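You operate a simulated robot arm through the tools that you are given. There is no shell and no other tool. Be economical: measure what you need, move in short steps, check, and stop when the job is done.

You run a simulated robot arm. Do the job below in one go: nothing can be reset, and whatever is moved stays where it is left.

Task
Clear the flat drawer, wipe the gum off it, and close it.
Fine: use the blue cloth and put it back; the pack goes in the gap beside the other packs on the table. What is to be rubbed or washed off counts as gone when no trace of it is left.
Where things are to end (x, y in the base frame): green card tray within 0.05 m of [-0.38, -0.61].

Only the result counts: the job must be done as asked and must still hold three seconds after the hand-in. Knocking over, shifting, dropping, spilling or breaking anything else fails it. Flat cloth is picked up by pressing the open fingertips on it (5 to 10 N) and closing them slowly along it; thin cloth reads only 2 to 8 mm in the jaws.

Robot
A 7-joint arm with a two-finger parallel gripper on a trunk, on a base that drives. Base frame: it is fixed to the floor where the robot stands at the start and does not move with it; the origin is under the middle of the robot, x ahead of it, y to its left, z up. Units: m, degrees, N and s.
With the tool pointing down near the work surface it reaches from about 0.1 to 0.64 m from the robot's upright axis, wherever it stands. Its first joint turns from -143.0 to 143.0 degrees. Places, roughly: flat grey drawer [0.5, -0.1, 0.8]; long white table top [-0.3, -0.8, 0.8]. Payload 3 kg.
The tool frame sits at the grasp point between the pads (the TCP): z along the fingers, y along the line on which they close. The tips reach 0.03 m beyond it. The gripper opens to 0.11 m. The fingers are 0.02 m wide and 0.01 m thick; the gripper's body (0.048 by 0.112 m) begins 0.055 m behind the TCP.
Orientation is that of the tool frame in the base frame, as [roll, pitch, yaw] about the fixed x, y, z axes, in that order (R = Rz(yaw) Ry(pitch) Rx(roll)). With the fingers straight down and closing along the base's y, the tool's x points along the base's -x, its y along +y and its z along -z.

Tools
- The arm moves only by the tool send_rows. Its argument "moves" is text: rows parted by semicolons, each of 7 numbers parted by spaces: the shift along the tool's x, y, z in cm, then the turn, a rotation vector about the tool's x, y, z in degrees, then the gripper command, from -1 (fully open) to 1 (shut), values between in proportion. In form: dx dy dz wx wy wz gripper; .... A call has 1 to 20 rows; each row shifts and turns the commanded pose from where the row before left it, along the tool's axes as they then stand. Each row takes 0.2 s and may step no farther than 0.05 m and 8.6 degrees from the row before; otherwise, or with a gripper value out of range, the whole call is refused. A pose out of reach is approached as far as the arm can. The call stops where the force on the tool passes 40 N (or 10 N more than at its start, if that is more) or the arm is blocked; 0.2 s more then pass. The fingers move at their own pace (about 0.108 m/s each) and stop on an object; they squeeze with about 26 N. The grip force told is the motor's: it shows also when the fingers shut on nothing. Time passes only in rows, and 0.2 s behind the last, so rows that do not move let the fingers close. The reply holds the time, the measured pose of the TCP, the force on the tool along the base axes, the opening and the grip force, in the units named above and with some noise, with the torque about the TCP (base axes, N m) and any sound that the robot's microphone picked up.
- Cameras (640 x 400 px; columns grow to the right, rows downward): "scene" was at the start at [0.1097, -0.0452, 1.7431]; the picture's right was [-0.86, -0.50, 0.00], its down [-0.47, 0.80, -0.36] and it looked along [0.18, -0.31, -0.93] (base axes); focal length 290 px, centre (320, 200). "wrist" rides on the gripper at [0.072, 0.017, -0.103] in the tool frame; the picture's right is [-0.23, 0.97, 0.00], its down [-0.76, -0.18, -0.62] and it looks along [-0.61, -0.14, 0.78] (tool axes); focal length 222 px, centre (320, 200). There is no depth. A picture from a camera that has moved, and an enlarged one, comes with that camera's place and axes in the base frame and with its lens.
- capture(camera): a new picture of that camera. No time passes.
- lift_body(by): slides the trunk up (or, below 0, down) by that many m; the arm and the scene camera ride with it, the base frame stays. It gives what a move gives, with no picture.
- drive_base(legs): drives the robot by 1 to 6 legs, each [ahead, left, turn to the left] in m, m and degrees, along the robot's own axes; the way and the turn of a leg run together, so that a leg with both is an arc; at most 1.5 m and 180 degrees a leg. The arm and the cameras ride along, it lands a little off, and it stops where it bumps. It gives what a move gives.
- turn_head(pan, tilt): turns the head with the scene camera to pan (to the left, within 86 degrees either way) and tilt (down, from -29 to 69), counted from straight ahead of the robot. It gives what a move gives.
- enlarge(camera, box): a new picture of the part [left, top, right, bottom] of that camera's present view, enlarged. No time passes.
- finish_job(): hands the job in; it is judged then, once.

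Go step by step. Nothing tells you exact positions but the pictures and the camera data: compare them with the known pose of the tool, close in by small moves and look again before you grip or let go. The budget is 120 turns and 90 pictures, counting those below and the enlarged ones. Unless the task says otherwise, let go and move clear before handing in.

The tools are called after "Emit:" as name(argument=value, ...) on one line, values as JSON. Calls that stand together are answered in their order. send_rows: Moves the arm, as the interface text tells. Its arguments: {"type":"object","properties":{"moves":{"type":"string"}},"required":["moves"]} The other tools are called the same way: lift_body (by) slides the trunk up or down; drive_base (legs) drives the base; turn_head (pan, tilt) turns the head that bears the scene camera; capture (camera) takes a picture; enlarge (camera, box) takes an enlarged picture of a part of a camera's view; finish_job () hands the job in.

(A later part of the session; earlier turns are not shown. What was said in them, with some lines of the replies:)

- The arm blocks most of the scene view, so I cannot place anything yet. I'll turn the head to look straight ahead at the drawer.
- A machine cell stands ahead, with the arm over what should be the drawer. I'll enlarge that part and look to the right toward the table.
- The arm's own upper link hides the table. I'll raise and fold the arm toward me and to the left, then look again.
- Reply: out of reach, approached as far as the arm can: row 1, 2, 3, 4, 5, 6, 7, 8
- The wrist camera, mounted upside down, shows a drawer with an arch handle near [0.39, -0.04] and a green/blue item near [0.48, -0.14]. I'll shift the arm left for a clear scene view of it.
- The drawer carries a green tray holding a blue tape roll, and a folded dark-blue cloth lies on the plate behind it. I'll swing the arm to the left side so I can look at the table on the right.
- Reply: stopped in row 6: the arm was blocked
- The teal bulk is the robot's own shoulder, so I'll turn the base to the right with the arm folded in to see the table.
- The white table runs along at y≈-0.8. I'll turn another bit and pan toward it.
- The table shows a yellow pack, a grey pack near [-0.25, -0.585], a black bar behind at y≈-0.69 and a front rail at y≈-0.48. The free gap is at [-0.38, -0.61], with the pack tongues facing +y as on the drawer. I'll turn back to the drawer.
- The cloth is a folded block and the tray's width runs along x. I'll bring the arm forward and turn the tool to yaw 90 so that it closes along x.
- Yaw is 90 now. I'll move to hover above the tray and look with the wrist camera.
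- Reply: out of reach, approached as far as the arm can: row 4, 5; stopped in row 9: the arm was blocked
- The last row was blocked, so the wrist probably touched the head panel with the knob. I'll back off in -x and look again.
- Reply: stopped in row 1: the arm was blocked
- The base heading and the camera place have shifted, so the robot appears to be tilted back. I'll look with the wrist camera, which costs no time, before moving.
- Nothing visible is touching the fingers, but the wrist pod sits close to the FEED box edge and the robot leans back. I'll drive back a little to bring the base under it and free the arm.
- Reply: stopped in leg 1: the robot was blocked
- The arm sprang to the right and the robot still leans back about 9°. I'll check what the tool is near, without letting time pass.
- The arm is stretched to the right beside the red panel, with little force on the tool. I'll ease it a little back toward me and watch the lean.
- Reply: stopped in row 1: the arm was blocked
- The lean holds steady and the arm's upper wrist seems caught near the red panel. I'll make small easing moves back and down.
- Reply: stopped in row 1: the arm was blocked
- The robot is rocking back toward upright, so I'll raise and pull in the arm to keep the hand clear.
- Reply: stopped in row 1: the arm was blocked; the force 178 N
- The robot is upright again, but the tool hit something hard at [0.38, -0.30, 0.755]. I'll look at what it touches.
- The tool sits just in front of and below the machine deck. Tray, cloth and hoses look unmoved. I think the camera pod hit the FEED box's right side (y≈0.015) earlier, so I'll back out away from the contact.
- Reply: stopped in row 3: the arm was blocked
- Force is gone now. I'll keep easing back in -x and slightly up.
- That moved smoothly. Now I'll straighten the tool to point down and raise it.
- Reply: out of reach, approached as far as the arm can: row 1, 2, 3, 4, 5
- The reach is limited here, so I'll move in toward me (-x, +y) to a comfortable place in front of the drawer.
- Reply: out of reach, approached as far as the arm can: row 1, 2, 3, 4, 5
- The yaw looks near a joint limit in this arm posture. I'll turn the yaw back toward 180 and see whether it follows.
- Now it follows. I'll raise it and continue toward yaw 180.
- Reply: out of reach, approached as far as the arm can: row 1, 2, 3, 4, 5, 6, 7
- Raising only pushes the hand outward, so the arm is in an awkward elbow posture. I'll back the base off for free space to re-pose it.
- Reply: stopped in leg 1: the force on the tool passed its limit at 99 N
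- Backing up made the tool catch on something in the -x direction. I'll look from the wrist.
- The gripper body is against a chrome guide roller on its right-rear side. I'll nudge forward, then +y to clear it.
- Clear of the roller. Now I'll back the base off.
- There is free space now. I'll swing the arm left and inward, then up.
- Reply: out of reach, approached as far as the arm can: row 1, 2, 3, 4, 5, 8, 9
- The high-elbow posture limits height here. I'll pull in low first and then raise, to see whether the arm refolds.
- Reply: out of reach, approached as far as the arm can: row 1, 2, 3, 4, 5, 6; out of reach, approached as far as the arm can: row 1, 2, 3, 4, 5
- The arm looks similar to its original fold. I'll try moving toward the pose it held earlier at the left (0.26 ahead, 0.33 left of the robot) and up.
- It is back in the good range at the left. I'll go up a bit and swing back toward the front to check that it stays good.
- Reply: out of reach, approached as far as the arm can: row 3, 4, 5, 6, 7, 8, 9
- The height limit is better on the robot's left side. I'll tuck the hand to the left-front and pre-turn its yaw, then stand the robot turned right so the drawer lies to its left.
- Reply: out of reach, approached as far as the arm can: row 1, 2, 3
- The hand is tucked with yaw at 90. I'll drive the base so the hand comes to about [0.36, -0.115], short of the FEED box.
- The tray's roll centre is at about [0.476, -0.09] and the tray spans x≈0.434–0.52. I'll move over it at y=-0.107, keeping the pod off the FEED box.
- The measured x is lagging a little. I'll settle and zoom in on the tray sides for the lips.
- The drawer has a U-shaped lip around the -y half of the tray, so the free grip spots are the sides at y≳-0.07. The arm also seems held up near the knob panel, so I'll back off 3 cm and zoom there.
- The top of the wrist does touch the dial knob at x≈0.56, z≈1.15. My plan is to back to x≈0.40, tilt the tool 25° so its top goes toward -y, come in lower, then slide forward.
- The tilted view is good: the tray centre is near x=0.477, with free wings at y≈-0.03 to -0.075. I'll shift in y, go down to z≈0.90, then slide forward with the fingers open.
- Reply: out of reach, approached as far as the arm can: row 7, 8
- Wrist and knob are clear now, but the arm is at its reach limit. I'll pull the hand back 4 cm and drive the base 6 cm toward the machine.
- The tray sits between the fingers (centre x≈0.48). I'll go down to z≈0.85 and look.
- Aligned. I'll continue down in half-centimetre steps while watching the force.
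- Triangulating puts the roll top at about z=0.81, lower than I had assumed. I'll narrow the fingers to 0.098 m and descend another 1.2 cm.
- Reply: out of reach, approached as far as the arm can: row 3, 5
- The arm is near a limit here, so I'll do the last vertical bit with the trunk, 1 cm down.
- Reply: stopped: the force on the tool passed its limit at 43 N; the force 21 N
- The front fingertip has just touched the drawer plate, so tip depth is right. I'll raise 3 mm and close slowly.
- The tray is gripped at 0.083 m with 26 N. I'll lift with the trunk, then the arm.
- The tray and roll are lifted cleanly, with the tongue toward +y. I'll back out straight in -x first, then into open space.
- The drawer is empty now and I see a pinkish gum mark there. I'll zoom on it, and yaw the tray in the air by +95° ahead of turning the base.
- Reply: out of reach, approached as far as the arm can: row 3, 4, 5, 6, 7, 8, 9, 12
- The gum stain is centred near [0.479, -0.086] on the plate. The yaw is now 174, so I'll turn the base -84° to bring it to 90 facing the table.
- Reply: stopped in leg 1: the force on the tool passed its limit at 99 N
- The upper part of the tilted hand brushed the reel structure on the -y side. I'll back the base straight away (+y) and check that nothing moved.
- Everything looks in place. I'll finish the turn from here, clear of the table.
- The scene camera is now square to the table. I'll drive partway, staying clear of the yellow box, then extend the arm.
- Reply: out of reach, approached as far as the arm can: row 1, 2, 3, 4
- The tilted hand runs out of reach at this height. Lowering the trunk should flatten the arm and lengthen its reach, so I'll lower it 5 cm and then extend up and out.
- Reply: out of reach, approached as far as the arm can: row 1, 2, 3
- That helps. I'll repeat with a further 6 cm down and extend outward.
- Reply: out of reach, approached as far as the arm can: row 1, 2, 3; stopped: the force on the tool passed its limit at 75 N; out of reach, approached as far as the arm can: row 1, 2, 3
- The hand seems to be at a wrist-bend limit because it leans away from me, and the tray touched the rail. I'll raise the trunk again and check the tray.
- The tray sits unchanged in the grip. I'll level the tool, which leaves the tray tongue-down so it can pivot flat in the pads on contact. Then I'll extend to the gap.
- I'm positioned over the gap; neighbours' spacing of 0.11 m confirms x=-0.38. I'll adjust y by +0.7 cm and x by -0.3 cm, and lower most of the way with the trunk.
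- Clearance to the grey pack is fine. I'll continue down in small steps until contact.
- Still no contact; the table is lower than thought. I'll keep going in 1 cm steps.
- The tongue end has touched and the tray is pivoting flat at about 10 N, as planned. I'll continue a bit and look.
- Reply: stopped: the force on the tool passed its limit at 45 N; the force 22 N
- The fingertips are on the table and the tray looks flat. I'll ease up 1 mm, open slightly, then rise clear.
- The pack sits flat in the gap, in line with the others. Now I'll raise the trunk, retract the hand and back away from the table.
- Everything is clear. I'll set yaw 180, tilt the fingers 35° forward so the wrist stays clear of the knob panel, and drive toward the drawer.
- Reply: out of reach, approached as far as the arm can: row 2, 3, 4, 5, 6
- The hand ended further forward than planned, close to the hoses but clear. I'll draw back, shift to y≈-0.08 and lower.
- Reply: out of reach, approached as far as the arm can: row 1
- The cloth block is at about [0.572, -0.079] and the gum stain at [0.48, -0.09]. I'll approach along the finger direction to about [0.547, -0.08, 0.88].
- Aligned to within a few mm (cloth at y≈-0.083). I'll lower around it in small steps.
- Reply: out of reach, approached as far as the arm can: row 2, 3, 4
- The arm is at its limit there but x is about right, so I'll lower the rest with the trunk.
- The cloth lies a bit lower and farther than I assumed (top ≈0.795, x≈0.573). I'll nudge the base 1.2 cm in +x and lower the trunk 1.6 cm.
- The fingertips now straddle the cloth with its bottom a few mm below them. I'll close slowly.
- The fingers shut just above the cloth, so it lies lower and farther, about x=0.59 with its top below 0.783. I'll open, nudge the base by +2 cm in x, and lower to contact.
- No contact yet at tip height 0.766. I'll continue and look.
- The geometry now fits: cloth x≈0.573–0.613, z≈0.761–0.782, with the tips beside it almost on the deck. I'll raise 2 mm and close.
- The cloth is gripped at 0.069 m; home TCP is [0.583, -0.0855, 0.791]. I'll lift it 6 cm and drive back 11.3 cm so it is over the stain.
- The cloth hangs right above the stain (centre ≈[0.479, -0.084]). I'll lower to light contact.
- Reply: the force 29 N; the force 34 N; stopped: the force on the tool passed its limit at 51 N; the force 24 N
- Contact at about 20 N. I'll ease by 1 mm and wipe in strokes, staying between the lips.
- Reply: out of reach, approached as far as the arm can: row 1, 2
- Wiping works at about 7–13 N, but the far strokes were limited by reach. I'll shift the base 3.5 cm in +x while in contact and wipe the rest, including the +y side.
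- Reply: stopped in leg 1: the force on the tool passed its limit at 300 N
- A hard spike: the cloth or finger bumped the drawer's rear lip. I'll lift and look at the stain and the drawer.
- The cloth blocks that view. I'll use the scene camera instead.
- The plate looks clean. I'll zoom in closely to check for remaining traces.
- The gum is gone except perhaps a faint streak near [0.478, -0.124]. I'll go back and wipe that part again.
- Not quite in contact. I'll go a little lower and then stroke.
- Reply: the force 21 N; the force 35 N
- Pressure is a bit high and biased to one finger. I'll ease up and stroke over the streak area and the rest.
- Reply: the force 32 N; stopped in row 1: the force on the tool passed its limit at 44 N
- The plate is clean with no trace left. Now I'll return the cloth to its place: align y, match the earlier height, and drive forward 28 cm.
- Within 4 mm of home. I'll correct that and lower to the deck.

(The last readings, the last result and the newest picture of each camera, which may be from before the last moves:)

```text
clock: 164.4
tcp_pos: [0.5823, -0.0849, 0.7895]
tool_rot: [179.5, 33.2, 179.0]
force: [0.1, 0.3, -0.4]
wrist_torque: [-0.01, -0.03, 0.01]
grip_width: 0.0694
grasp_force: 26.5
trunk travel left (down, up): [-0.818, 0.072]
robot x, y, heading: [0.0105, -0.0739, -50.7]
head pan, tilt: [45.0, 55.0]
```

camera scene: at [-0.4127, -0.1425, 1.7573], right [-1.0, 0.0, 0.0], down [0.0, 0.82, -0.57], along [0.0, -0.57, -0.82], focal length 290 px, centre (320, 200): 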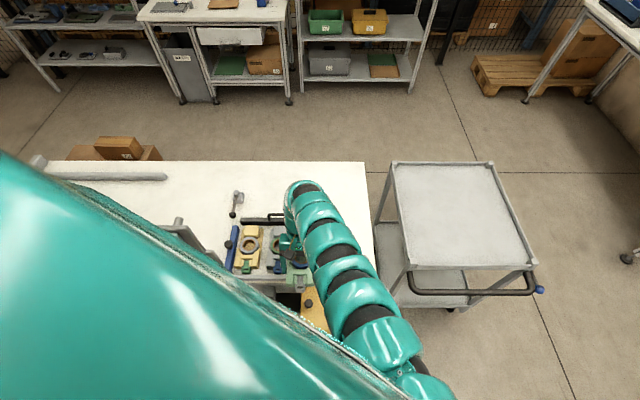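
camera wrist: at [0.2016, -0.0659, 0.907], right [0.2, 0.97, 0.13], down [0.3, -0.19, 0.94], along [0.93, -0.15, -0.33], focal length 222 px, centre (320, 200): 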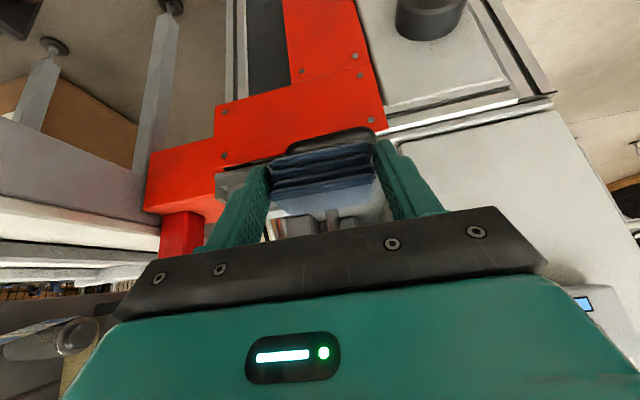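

The cloth is within a couple of mm of the deck. I'll take one more small step, then release just enough and rise.

Emit:
lift_body(by=-0.003)

Emit:
send_rows(moves="0 0 0 0 0 0 -0.3;0 0 0 0 0 0 -0.5;0 0 0 0 0 0 -0.6;0 0 0 0 0 0 -0.7")

Emit:
lift_body(by=0.06)

Emit:
capture(camera="wrist")

```text
clock: 164.9
tcp_pos: [0.5823, -0.0849, 0.7859]
tool_rot: [179.5, 33.2, 179.0]
force: [-0.5, -0.4, -0.1]
wrist_torque: [0.01, 0.02, 0.02]
grip_width: 0.069
grasp_force: 26.2
trunk travel left (down, up): [-0.815, 0.075]
robot x, y, heading: [0.0065, -0.0698, -51.0]
head pan, tilt: [45.0, 55.0]
```

```text
clock: 165.9
tcp_pos: [0.5819, -0.0847, 0.7864]
tool_rot: [179.4, 33.1, 179.0]
force: [-0.5, 0.3, 0.5]
wrist_torque: [-0.02, 0.03, 0.02]
grip_width: 0.0936
grasp_force: 0.0
trunk travel left (down, up): [-0.815, 0.075]
robot x, y, heading: [0.0071, -0.0736, -50.8]
head pan, tilt: [45.0, 55.0]
```

```text
clock: 166.9
tcp_pos: [0.5821, -0.0853, 0.8452]
tool_rot: [179.5, 33.1, 179.0]
force: [0.1, 0.3, 0.9]
wrist_torque: [0.01, 0.03, -0.01]
grip_width: 0.0933
grasp_force: 0.2
trunk travel left (down, up): [-0.875, 0.015]
robot x, y, heading: [0.0084, -0.0723, -50.8]
head pan, tilt: [45.0, 55.0]
```

```text
4 pictures are left
camera wrist: at [0.4644, -0.0689, 0.8934], right [0.2, 0.97, 0.13], down [0.29, -0.19, 0.94], along [0.93, -0.15, -0.32], focal length 222 px, centre (320, 200)
```

wrist: 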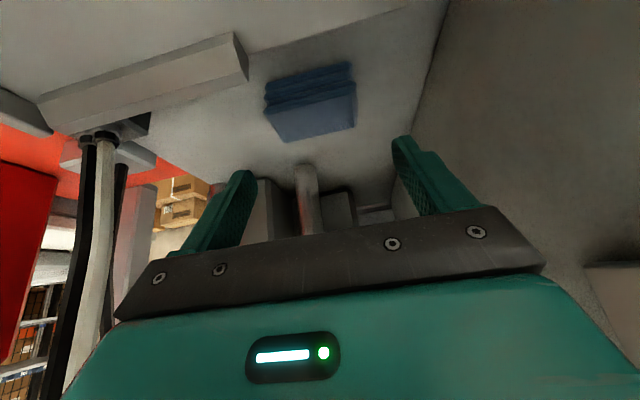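

The cloth is back in its place. Next I'll close the drawer: raise, back off in front of the handle, shut the fingers and lower to handle height.

Emit:
lift_body(by=0.013)

Emit:
drive_base(legs=[[-0.1643, -0.2015, 0]])

Emit:
send_rows(moves="0 0.5 0 0 0 0 1;0 0.4 0 0 0 0 1;0 0 0 0 0 0 1;0 0 0 0 0 0 1")

Emit:
capture(camera="wrist")

```text
clock: 167.5
tcp_pos: [0.5836, -0.0855, 0.8592]
tool_rot: [179.6, 33.1, 179.0]
force: [-0.3, 0.7, -1.1]
wrist_torque: [0.02, 0.0, 0.02]
grip_width: 0.0939
grasp_force: 0.1
trunk travel left (down, up): [-0.888, 0.002]
robot x, y, heading: [0.0103, -0.0755, -50.6]
head pan, tilt: [45.0, 55.0]
```

```text
clock: 169.4
tcp_pos: [0.3198, -0.0892, 0.8593]
tool_rot: [179.5, 33.2, 179.0]
force: [0.2, -0.5, 0.9]
wrist_torque: [0.0, -0.02, 0.0]
grip_width: 0.0938
grasp_force: 0.1
trunk travel left (down, up): [-0.888, 0.002]
robot x, y, heading: [-0.2505, -0.0793, -50.8]
head pan, tilt: [45.0, 55.0]
```

```text
clock: 170.4
tcp_pos: [0.3205, -0.0791, 0.8601]
tool_rot: [179.5, 33.2, 179.0]
force: [0.0, 0.7, 0.0]
wrist_torque: [0.01, 0.0, 0.03]
grip_width: 0.0
grasp_force: 26.0
trunk travel left (down, up): [-0.888, 0.002]
robot x, y, heading: [-0.254, -0.0746, -50.8]
head pan, tilt: [45.0, 55.0]
```

```text
3 pictures are left
camera wrist: at [0.2028, -0.0628, 0.9066], right [0.2, 0.97, 0.13], down [0.29, -0.19, 0.94], along [0.93, -0.15, -0.32], focal length 222 px, centre (320, 200)
```

wrist: 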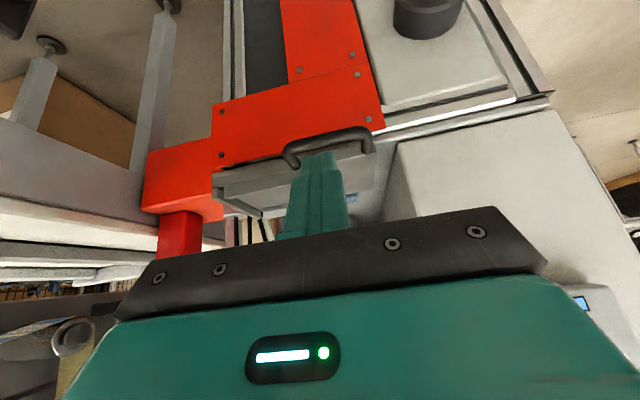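

The handle bar is at about [0.378, -0.074, 0.79], right ahead of the fingertips. I'll lower to its height and push forward with short drives.

Emit:
lift_body(by=-0.066)

Emit:
drive_base(legs=[[0.0379, 0.0465, 0]])

```text
clock: 171.4
tcp_pos: [0.3202, -0.078, 0.793]
tool_rot: [179.6, 33.2, 179.0]
force: [-0.3, -0.7, 0.6]
wrist_torque: [0.0, 0.01, -0.01]
grip_width: 0.0001
grasp_force: 26.2
trunk travel left (down, up): [-0.822, 0.068]
robot x, y, heading: [-0.2536, -0.0739, -50.4]
head pan, tilt: [45.0, 55.0]
```

```text
clock: 172.5
tcp_pos: [0.3663, -0.0792, 0.7855]
tool_rot: [180.0, 32.1, 179.5]
force: [-2.2, 0.1, -2.1]
wrist_torque: [-0.01, 0.05, 0.01]
grip_width: 0.0002
grasp_force: 25.8
trunk travel left (down, up): [-0.822, 0.068]
robot x, y, heading: [-0.2013, -0.0721, -50.6]
head pan, tilt: [45.0, 55.0]
stopped in leg 1: the force on the tool passed its limit at 100 N (the readings are from after the stop); the commanded pose is now the measured one
```

I made contact and the bar moved a little. I'll push more gently with small arm steps.

Emit:
send_rows(moves="-0.42 0 0.27 0 0 0 1;-0.42 0 0.27 0 0 0 1;-0.42 0 0.27 0 0 0 1;-0.42 0 0.27 0 0 0 1;-0.42 0 0.27 0 0 0 1;-0.42 0 0.27 0 0 0 1")

```text
clock: 173.2
tcp_pos: [0.3715, -0.0802, 0.7785]
tool_rot: [-179.6, 31.0, 179.8]
force: [-4.0, 0.1, -3.0]
wrist_torque: [-0.07, 0.02, 0.07]
grip_width: 0.0001
grasp_force: 26.1
trunk travel left (down, up): [-0.822, 0.068]
robot x, y, heading: [-0.1995, -0.0729, -50.8]
head pan, tilt: [45.0, 55.0]
stopped in row 3: the force on the tool passed its limit at 45 N (the readings are from after the stop); the commanded pose is now the measured one
```

The hand gives way downward along the slanted finger face, so the push is inefficient. I'll check how the drawer and hand stand.

Emit:
enlarge(camera="scene", box=[240, 175, 350, 250])

```text
5.33 times, centred on (295, 212) of scene
camera zoom: at [-0.0746, -0.142, 1.6906], right [-0.1, -0.99, 0.0], down [-0.82, 0.08, -0.57], along [0.57, -0.06, -0.82], focal length 1545 px, centre (453, 133)
```

zoom: 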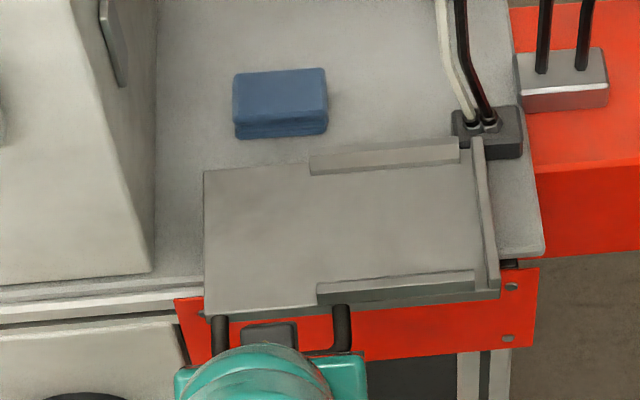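

The drawer has not moved, and the slanted finger slides down the bar. I'll back off, set the tool vertical so the push is purely forward, and try again slowly.

Emit:
send_rows(moves="2.5 0 -1.6 0 0 0 1;2 0 -1.3 0 0 0 1;0 0 0 0 6.6 0 1;0 0 0 0 6.6 0 1;0 0 0 0 6.6 0 1;0 0 0 0 6.6 0 1;0 0 0 0 5 0 1;0 0 0 0 0 0 1")

```text
clock: 175.0
tcp_pos: [0.3149, -0.0797, 0.7843]
tool_rot: [-179.6, 5.6, 179.5]
force: [0.1, 0.0, 0.5]
wrist_torque: [-0.03, -0.03, -0.03]
grip_width: 0.0001
grasp_force: 26.2
out of reach, approached as far as the arm can: row 6, 7
trunk travel left (down, up): [-0.822, 0.068]
robot x, y, heading: [-0.1997, -0.071, -50.6]
head pan, tilt: [45.0, 55.0]
```

Tool nearly vertical now. I'll raise 1.5 cm and push slowly.

Emit:
lift_body(by=0.015)

Emit:
send_rows(moves="-0.5 0 0 0 0 0 1;-0.5 0 0 0 0 0 1;-0.5 0 0 0 0 0 1;-0.5 0 0 0 0 0 1;-0.5 0 0 0 0 0 1;-0.5 0 0 0 0 0 1;-0.5 0 0 0 0 0 1;-0.5 0 0 0 0 0 1;-0.2 0 0 0 0 0 1;-0.2 0 0 0 0 0 1;-0.2 0 0 0 0 0 1;-0.2 0 0 0 0 0 1;-0.2 0 0 0 0 0 1;-0.2 0 0 0 0 0 1;-0.2 0 0 0 0 0 1;-0.2 0 0 0 0 0 1;-0.2 0 0 0 0 0 1;-0.2 0 0 0 0 0 1;-0.2 0 0 0 0 0 1;-0.2 0 0 0 0 0 1")

```text
clock: 175.6
tcp_pos: [0.3147, -0.0805, 0.7994]
tool_rot: [-179.7, 5.6, 179.5]
force: [-0.3, -0.7, 0.0]
wrist_torque: [-0.02, -0.05, 0.01]
grip_width: 0.0
grasp_force: 26.2
trunk travel left (down, up): [-0.837, 0.053]
robot x, y, heading: [-0.1989, -0.0752, -51.0]
head pan, tilt: [45.0, 55.0]
```

```text
clock: 179.8
tcp_pos: [0.3239, -0.0835, 0.8109]
tool_rot: [-179.7, 5.7, 179.6]
force: [0.5, -0.8, -0.1]
wrist_torque: [0.01, 0.0, 0.01]
grip_width: 0.0
grasp_force: 25.9
out of reach, approached as far as the arm can: row 1, 2, 3, 4, 5, 6, 7, 8, 11, 13, 15, 17, 19
trunk travel left (down, up): [-0.837, 0.053]
robot x, y, heading: [-0.2003, -0.077, -50.6]
head pan, tilt: [45.0, 55.0]
```

The arm is at its reach limit here. I'll retract the hand 6 cm, drive the base 8.5 cm closer, and then push with the arm.

Emit:
send_rows(moves="2 0 0 0 0 0 1;2 0 0 0 0 0 1;2 0 0 0 0 0 1;0 0 0 0 0 0 1")

Emit:
drive_base(legs=[[0.0537, 0.0659, 0]])

```text
clock: 180.8
tcp_pos: [0.2651, -0.0831, 0.8039]
tool_rot: [-179.8, 5.6, 179.6]
force: [0.4, -0.4, 0.6]
wrist_torque: [0.01, 0.0, 0.0]
grip_width: 0.0002
grasp_force: 26.0
trunk travel left (down, up): [-0.837, 0.053]
robot x, y, heading: [-0.1974, -0.0771, -50.9]
head pan, tilt: [45.0, 55.0]
```

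```text
clock: 181.9
tcp_pos: [0.3508, -0.0819, 0.8032]
tool_rot: [-179.6, 5.5, 179.6]
force: [0.0, -0.1, 0.0]
wrist_torque: [-0.01, -0.03, 0.0]
grip_width: 0.0001
grasp_force: 26.3
trunk travel left (down, up): [-0.837, 0.053]
robot x, y, heading: [-0.1157, -0.0757, -50.9]
head pan, tilt: [45.0, 55.0]
```

In position with the fingers 1–2 cm before the bar. I'll push slowly.

Emit:
send_rows(moves="-0.5 0 0 0 0 0 1;-0.5 0 0 0 0 0 1;-0.3 0 0 0 0 0 1;-0.3 0 0 0 0 0 1;-0.3 0 0 0 0 0 1;-0.3 0 0 0 0 0 1;-0.3 0 0 0 0 0 1;-0.3 0 0 0 0 0 1;-0.3 0 0 0 0 0 1;-0.3 0 0 0 0 0 1;-0.3 0 0 0 0 0 1;-0.3 0 0 0 0 0 1")

```text
clock: 183.7
tcp_pos: [0.3683, -0.0812, 0.8012]
tool_rot: [-179.2, 4.4, 179.8]
force: [-9.8, -0.2, 1.9]
wrist_torque: [0.01, 0.11, 0.04]
grip_width: 0.0001
grasp_force: 25.7
trunk travel left (down, up): [-0.837, 0.053]
robot x, y, heading: [-0.1178, -0.0724, -50.8]
head pan, tilt: [45.0, 55.0]
stopped in row 8: the force on the tool passed its limit at 43 N (the readings are from after the stop); the commanded pose is now the measured one
```

The bar does not give in +x, but comparing pictures the plate has slid about 2 cm in -y since the wiping. So the drawer runs along y and closes to the right, away from the FEED box. I'll go round to the left of the handle's left leg and push it toward -y.

Emit:
send_rows(moves="2 0 0 0 0 0 1;0 3 0 0 0 0 1;0 3 0 0 0 0 1;0 2.5 0 0 0 0 1;0 0 0 0 0 0 1")

Emit:
drive_base(legs=[[0.0297, 0.0365, 0]])

Emit:
capture(camera="wrist")

```text
clock: 184.9
tcp_pos: [0.3524, 0.0023, 0.8]
tool_rot: [-179.4, 4.6, 179.8]
force: [0.8, 0.2, 0.2]
wrist_torque: [0.0, 0.01, 0.0]
grip_width: 0.0001
grasp_force: 26.1
trunk travel left (down, up): [-0.837, 0.053]
robot x, y, heading: [-0.1155, -0.0756, -50.7]
head pan, tilt: [45.0, 55.0]
```

```text
clock: 185.8
tcp_pos: [0.4008, 0.0026, 0.8006]
tool_rot: [-179.4, 4.7, 179.7]
force: [0.4, 0.5, 0.1]
wrist_torque: [-0.03, 0.02, 0.03]
grip_width: 0.0001
grasp_force: 26.1
trunk travel left (down, up): [-0.837, 0.053]
robot x, y, heading: [-0.0669, -0.0727, -50.7]
head pan, tilt: [45.0, 55.0]
```

```text
1 pictures are left
camera wrist: at [0.3195, 0.0193, 0.8966], right [0.23, 0.97, 0.01], down [0.71, -0.18, 0.69], along [0.67, -0.15, -0.73], focal length 222 px, centre (320, 200)
```

wrist: 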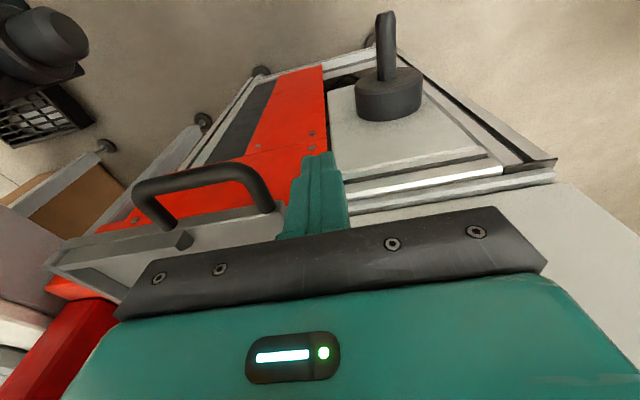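

The fingers are beside the handle's left leg. I'll push slowly toward -y.

Emit:
send_rows(moves="0 -0.5 0 0 0 0 1;0 -0.5 0 0 0 0 1;0 -0.5 0 0 0 0 1;0 -0.5 0 0 0 0 1;0 -0.5 0 0 0 0 1;0 -0.5 0 0 0 0 1;0 -0.5 0 0 0 0 1;0 -0.5 0 0 0 0 1;0 -0.5 0 0 0 0 1;0 -0.5 0 0 0 0 1;0 -0.5 0 0 0 0 1;0 -0.5 0 0 0 0 1")

```text
clock: 188.4
tcp_pos: [0.3986, -0.0571, 0.8007]
tool_rot: [-179.4, 4.8, 179.7]
force: [1.4, -0.1, -0.8]
wrist_torque: [0.01, 0.02, -0.01]
grip_width: 0.0
grasp_force: 26.0
trunk travel left (down, up): [-0.837, 0.053]
robot x, y, heading: [-0.0688, -0.0769, -50.6]
head pan, tilt: [45.0, 55.0]
```

It moved on without resistance, so the drawer seems to slide this way. I'll continue pushing.

Emit:
send_rows(moves="0 -0.6 0 0 0 0 1;0 -0.6 0 0 0 0 1;0 -0.6 0 0 0 0 1;0 -0.6 0 0 0 0 1;0 -0.6 0 0 0 0 1;0 -0.6 0 0 0 0 1;0 -0.6 0 0 0 0 1;0 -0.6 0 0 0 0 1;0 -0.6 0 0 0 0 1;0 -0.6 0 0 0 0 1")

```text
clock: 190.6
tcp_pos: [0.3973, -0.1123, 0.8014]
tool_rot: [-179.2, 4.8, 179.9]
force: [0.7, 0.8, -1.3]
wrist_torque: [-0.01, 0.0, 0.01]
grip_width: 0.0
grasp_force: 26.3
trunk travel left (down, up): [-0.837, 0.053]
robot x, y, heading: [-0.0671, -0.0767, -50.9]
head pan, tilt: [45.0, 55.0]
```

Still freely moving. I'll continue until it meets its end stop.

Emit:
send_rows(moves="0 -0.6 0 0 0 0 1;0 -0.6 0 0 0 0 1;0 -0.6 0 0 0 0 1;0 -0.6 0 0 0 0 1;0 -0.6 0 0 0 0 1;0 -0.6 0 0 0 0 1;0 -0.6 0 0 0 0 1;0 -0.6 0 0 0 0 1;0 -0.6 0 0 0 0 1;0 -0.6 0 0 0 0 1;0 -0.6 0 0 0 0 1;0 -0.6 0 0 0 0 1")

```text
clock: 193.4
tcp_pos: [0.4064, -0.1325, 0.8115]
tool_rot: [-179.3, 5.2, -176.2]
force: [-0.2, -0.4, 0.3]
wrist_torque: [-0.01, -0.07, 0.02]
grip_width: 0.0001
grasp_force: 25.9
trunk travel left (down, up): [-0.837, 0.053]
robot x, y, heading: [-0.059, -0.0536, -47.3]
head pan, tilt: [45.0, 55.0]
stopped in row 12: the arm was blocked; the commanded pose is now the measured one
```

The arm itself met an obstacle on the right and nudged the base, so I'll go back +y at once to relieve it.

Emit:
send_rows(moves="0 2 0 0 0 0 1;0 2 0 0 0 0 1;0 1 0 0 0 0 1;0 0 0 0 0 0 1")

```text
clock: 194.4
tcp_pos: [0.4077, -0.1005, 0.8017]
tool_rot: [-179.6, 5.1, -177.1]
force: [0.6, 0.4, 0.3]
wrist_torque: [-0.01, 0.0, 0.0]
grip_width: 0.0
grasp_force: 26.3
trunk travel left (down, up): [-0.837, 0.053]
robot x, y, heading: [-0.0582, -0.0527, -47.9]
head pan, tilt: [45.0, 55.0]
```

I'll raise, back away, and use the last picture to see where the drawer stands.

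Emit:
lift_body(by=0.052)

Emit:
drive_base(legs=[[-0.1, -0.1115, 0]])

Emit:
enlarge(camera="scene", box=[220, 150, 400, 262])

```text
clock: 195.3
tcp_pos: [0.4162, -0.1003, 0.8533]
tool_rot: [-179.6, 4.7, -176.9]
force: [-0.3, 0.8, 0.4]
wrist_torque: [-0.07, 0.0, -0.01]
grip_width: 0.0001
grasp_force: 25.9
trunk travel left (down, up): [-0.889, 0.001]
robot x, y, heading: [-0.0584, -0.0546, -47.5]
head pan, tilt: [45.0, 55.0]
```

```text
clock: 196.7
tcp_pos: [0.2627, -0.1028, 0.8506]
tool_rot: [-179.7, 4.7, -176.8]
force: [-0.8, 0.3, -0.6]
wrist_torque: [0.0, 0.0, 0.02]
grip_width: 0.0002
grasp_force: 25.7
trunk travel left (down, up): [-0.889, 0.001]
robot x, y, heading: [-0.209, -0.0631, -47.4]
head pan, tilt: [45.0, 55.0]
```

```text
3.56 times, centred on (310, 206) of scene
camera zoom: at [-0.0849, -0.1193, 1.7577], right [-0.04, -1.0, 0.0], down [-0.82, 0.04, -0.57], along [0.57, -0.02, -0.82], focal length 1030 px, centre (356, 179)
```

zoom: 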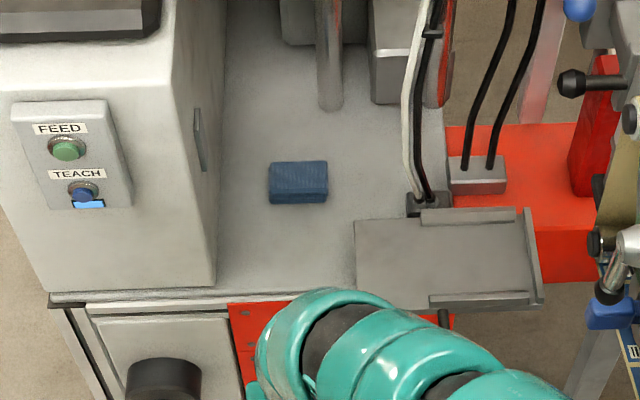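

This shows the drawer runs along y. It was at its +y stop at the start, since the wiping strokes only dragged it to -y, so closing means sliding fully to -y. It has gone about 13 cm; the forearm was hitting the roller side, so I'll lean the hand top toward +y and push again.

Emit:
send_rows(moves="0 0 0 7 0 0 1;0 0 0 7 0 0 1;0 0 0 7 0 0 1;0 0 0 7 0 0 1;0 0 0 7 0 0 1;0 0 0 0 0 0 1")

Emit:
drive_base(legs=[[0, 0, -20]])

```text
clock: 198.1
tcp_pos: [0.2648, -0.1042, 0.8514]
tool_rot: [-151.8, 4.6, -177.0]
force: [-0.2, -0.7, 0.0]
wrist_torque: [0.02, 0.0, 0.01]
grip_width: 0.0
grasp_force: 26.2
out of reach, approached as far as the arm can: row 5
trunk travel left (down, up): [-0.889, 0.001]
robot x, y, heading: [-0.2147, -0.0607, -47.4]
head pan, tilt: [45.0, 55.0]
```

```text
clock: 199.6
tcp_pos: [0.22, -0.2619, 0.8508]
tool_rot: [-151.7, 4.6, 163.0]
force: [1.1, -0.1, 0.2]
wrist_torque: [-0.02, 0.01, 0.03]
grip_width: 0.0
grasp_force: 26.2
trunk travel left (down, up): [-0.889, 0.001]
robot x, y, heading: [-0.2105, -0.0605, -67.4]
head pan, tilt: [45.0, 55.0]
```

The posture is good. I'll drive so the hand is left of the handle leg at about [0.40, -0.097], then lower to handle height.

Emit:
drive_base(legs=[[-0.083, 0.2295, 0]])

Emit:
lift_body(by=-0.05)

```text
clock: 201.4
tcp_pos: [0.4041, -0.0977, 0.8515]
tool_rot: [-151.8, 4.6, 163.0]
force: [0.4, 0.3, -0.4]
wrist_torque: [0.02, 0.01, -0.02]
grip_width: 0.0001
grasp_force: 26.2
trunk travel left (down, up): [-0.889, 0.001]
robot x, y, heading: [-0.0284, 0.0993, -67.5]
head pan, tilt: [45.0, 55.0]
```

```text
clock: 202.3
tcp_pos: [0.4034, -0.0986, 0.8016]
tool_rot: [-151.7, 4.5, 163.0]
force: [-0.4, -0.7, -0.5]
wrist_torque: [0.02, 0.02, -0.03]
grip_width: 0.0001
grasp_force: 26.6
trunk travel left (down, up): [-0.839, 0.051]
robot x, y, heading: [-0.0246, 0.1054, -67.2]
head pan, tilt: [45.0, 55.0]
```

Now I'll push toward -y in small steps.

Emit:
send_rows(moves="-0.175 -0.5 0.284 0 0 0 1;-0.175 -0.5 0.284 0 0 0 1;-0.175 -0.5 0.284 0 0 0 1;-0.175 -0.5 0.284 0 0 0 1;-0.175 -0.5 0.284 0 0 0 1;-0.175 -0.5 0.284 0 0 0 1;-0.175 -0.5 0.284 0 0 0 1;-0.175 -0.5 0.284 0 0 0 1;-0.175 -0.5 0.284 0 0 0 1;-0.175 -0.5 0.284 0 0 0 1;-0.175 -0.5 0.284 0 0 0 1;-0.175 -0.5 0.284 0 0 0 1;-0.175 -0.5 0.284 0 0 0 1;-0.175 -0.5 0.284 0 0 0 1")

```text
clock: 205.3
tcp_pos: [0.4036, -0.1836, 0.8013]
tool_rot: [-151.8, 4.6, 163.1]
force: [-0.6, 0.9, 0.0]
wrist_torque: [-0.01, 0.04, -0.02]
grip_width: 0.0
grasp_force: 25.7
trunk travel left (down, up): [-0.839, 0.051]
robot x, y, heading: [-0.03, 0.1083, -67.9]
head pan, tilt: [45.0, 55.0]
```

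No obstruction. I'll continue to the end stop.

Emit:
send_rows(moves="-0.175 -0.5 0.284 0 0 0 1;-0.175 -0.5 0.284 0 0 0 1;-0.175 -0.5 0.284 0 0 0 1;-0.175 -0.5 0.284 0 0 0 1;-0.175 -0.5 0.284 0 0 0 1;-0.175 -0.5 0.284 0 0 0 1;-0.175 -0.5 0.284 0 0 0 1;-0.175 -0.5 0.284 0 0 0 1;-0.175 -0.5 0.284 0 0 0 1;-0.175 -0.5 0.284 0 0 0 1;-0.175 -0.5 0.284 0 0 0 1;-0.175 -0.5 0.284 0 0 0 1")

```text
clock: 206.9
tcp_pos: [0.4025, -0.2127, 0.7983]
tool_rot: [-152.5, 4.1, 163.7]
force: [-3.3, 8.1, 3.0]
wrist_torque: [0.08, 0.03, -0.01]
grip_width: 0.0
grasp_force: 25.9
trunk travel left (down, up): [-0.839, 0.051]
robot x, y, heading: [-0.0293, 0.105, -67.5]
head pan, tilt: [45.0, 55.0]
stopped in row 7: the force on the tool passed its limit at 45 N (the readings are from after the stop); the commanded pose is now the measured one
```

It met a firm stop after about 22–23 cm of travel. I'll give one more gentle push to confirm it is seated.

Emit:
send_rows(moves="-0.09 -0.25 0.14 0 0 0 1;-0.09 -0.25 0.14 0 0 0 1;-0.09 -0.25 0.14 0 0 0 1;-0.09 -0.25 0.14 0 0 0 1;-0.09 -0.25 0.14 0 0 0 1")

```text
clock: 207.7
tcp_pos: [0.4037, -0.2133, 0.7974]
tool_rot: [-152.8, 3.9, 163.8]
force: [0.4, 8.2, 1.0]
wrist_torque: [0.16, 0.0, -0.03]
grip_width: 0.0
grasp_force: 25.9
trunk travel left (down, up): [-0.839, 0.051]
robot x, y, heading: [-0.0288, 0.1073, -67.6]
head pan, tilt: [45.0, 55.0]
stopped in row 4: the force on the tool passed its limit at 42 N (the readings are from after the stop); the commanded pose is now the measured one
```

The drawer is firmly seated at its -y stop, over the red station. I'll move off the handle to +y, raise, and back away.

Emit:
send_rows(moves="0.3 0.83 -0.47 0 0 0 1;0.3 0.83 -0.47 0 0 0 1;0.3 0.83 -0.47 0 0 0 1;0.3 0.83 -0.47 0 0 0 1")

Emit:
lift_body(by=0.05)

Emit:
drive_base(legs=[[-0.077, -0.185, 0]])

```text
clock: 208.7
tcp_pos: [0.4031, -0.1752, 0.7988]
tool_rot: [-152.8, 3.9, 163.8]
force: [0.3, 0.5, 0.8]
wrist_torque: [0.01, 0.01, 0.02]
grip_width: 0.0001
grasp_force: 25.9
trunk travel left (down, up): [-0.839, 0.051]
robot x, y, heading: [-0.0307, 0.1016, -67.8]
head pan, tilt: [45.0, 55.0]
```

```text
clock: 209.6
tcp_pos: [0.403, -0.1758, 0.849]
tool_rot: [-152.6, 4.0, 163.8]
force: [-0.6, -1.2, 0.2]
wrist_torque: [-0.07, -0.01, -0.01]
grip_width: 0.0002
grasp_force: 25.9
trunk travel left (down, up): [-0.889, 0.001]
robot x, y, heading: [-0.0283, 0.1034, -67.2]
head pan, tilt: [45.0, 55.0]
```

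```text
clock: 211.2
tcp_pos: [0.2056, -0.1753, 0.8492]
tool_rot: [-152.8, 3.9, 163.5]
force: [-0.1, -0.2, 0.8]
wrist_torque: [0.02, -0.02, 0.03]
grip_width: 0.0
grasp_force: 26.4
trunk travel left (down, up): [-0.889, 0.001]
robot x, y, heading: [-0.2234, 0.105, -67.4]
head pan, tilt: [45.0, 55.0]
```

The hand is clear of everything. The pack is in the gap, the gum is wiped off, the cloth is back and the drawer is pushed to its stop, so I'm handing in.

Emit:
finish_job()

```text
The job is handed in.
```

I handed the job in with all the steps done, but I inferred which way the drawer closes and had no pictures left to check its final position.

- **Pack:** the green tray with its tape roll is in the gap beside the other packs. Its roll centre is at about [-0.38, -0.60] and its tongue faces the same way as the others. It looked flat in the picture after release.
- **Gum:** the last close-up showed no trace on the drawer plate.
- **Cloth:** it is back within a few millimetres of where it lay.
- **Drawer:** it would not move straight in. It slides sideways, and it seemed to start against its stop by the FEED box, so I took the other end as closed. I pushed it about 22 cm to a firm stop by the red station.

There were also several hard contacts along the way:
- The camera mount probably hit the FEED box, and the robot tipped back about 9°. The tool then hit the machine front at about 180 N.
- The hand hit a guide roller and the reel stand at about 99 N each.
- The wrist touched the dial knob.
- The tray touched the table rail at 75 N.
- The cloth hit the drawer's rear lip at 300 N.
- The arm met something near the roller while I was pushing the drawer.

I saw nothing knocked over or out of place in the pictures after most of these, but I did not check every item again at the end.
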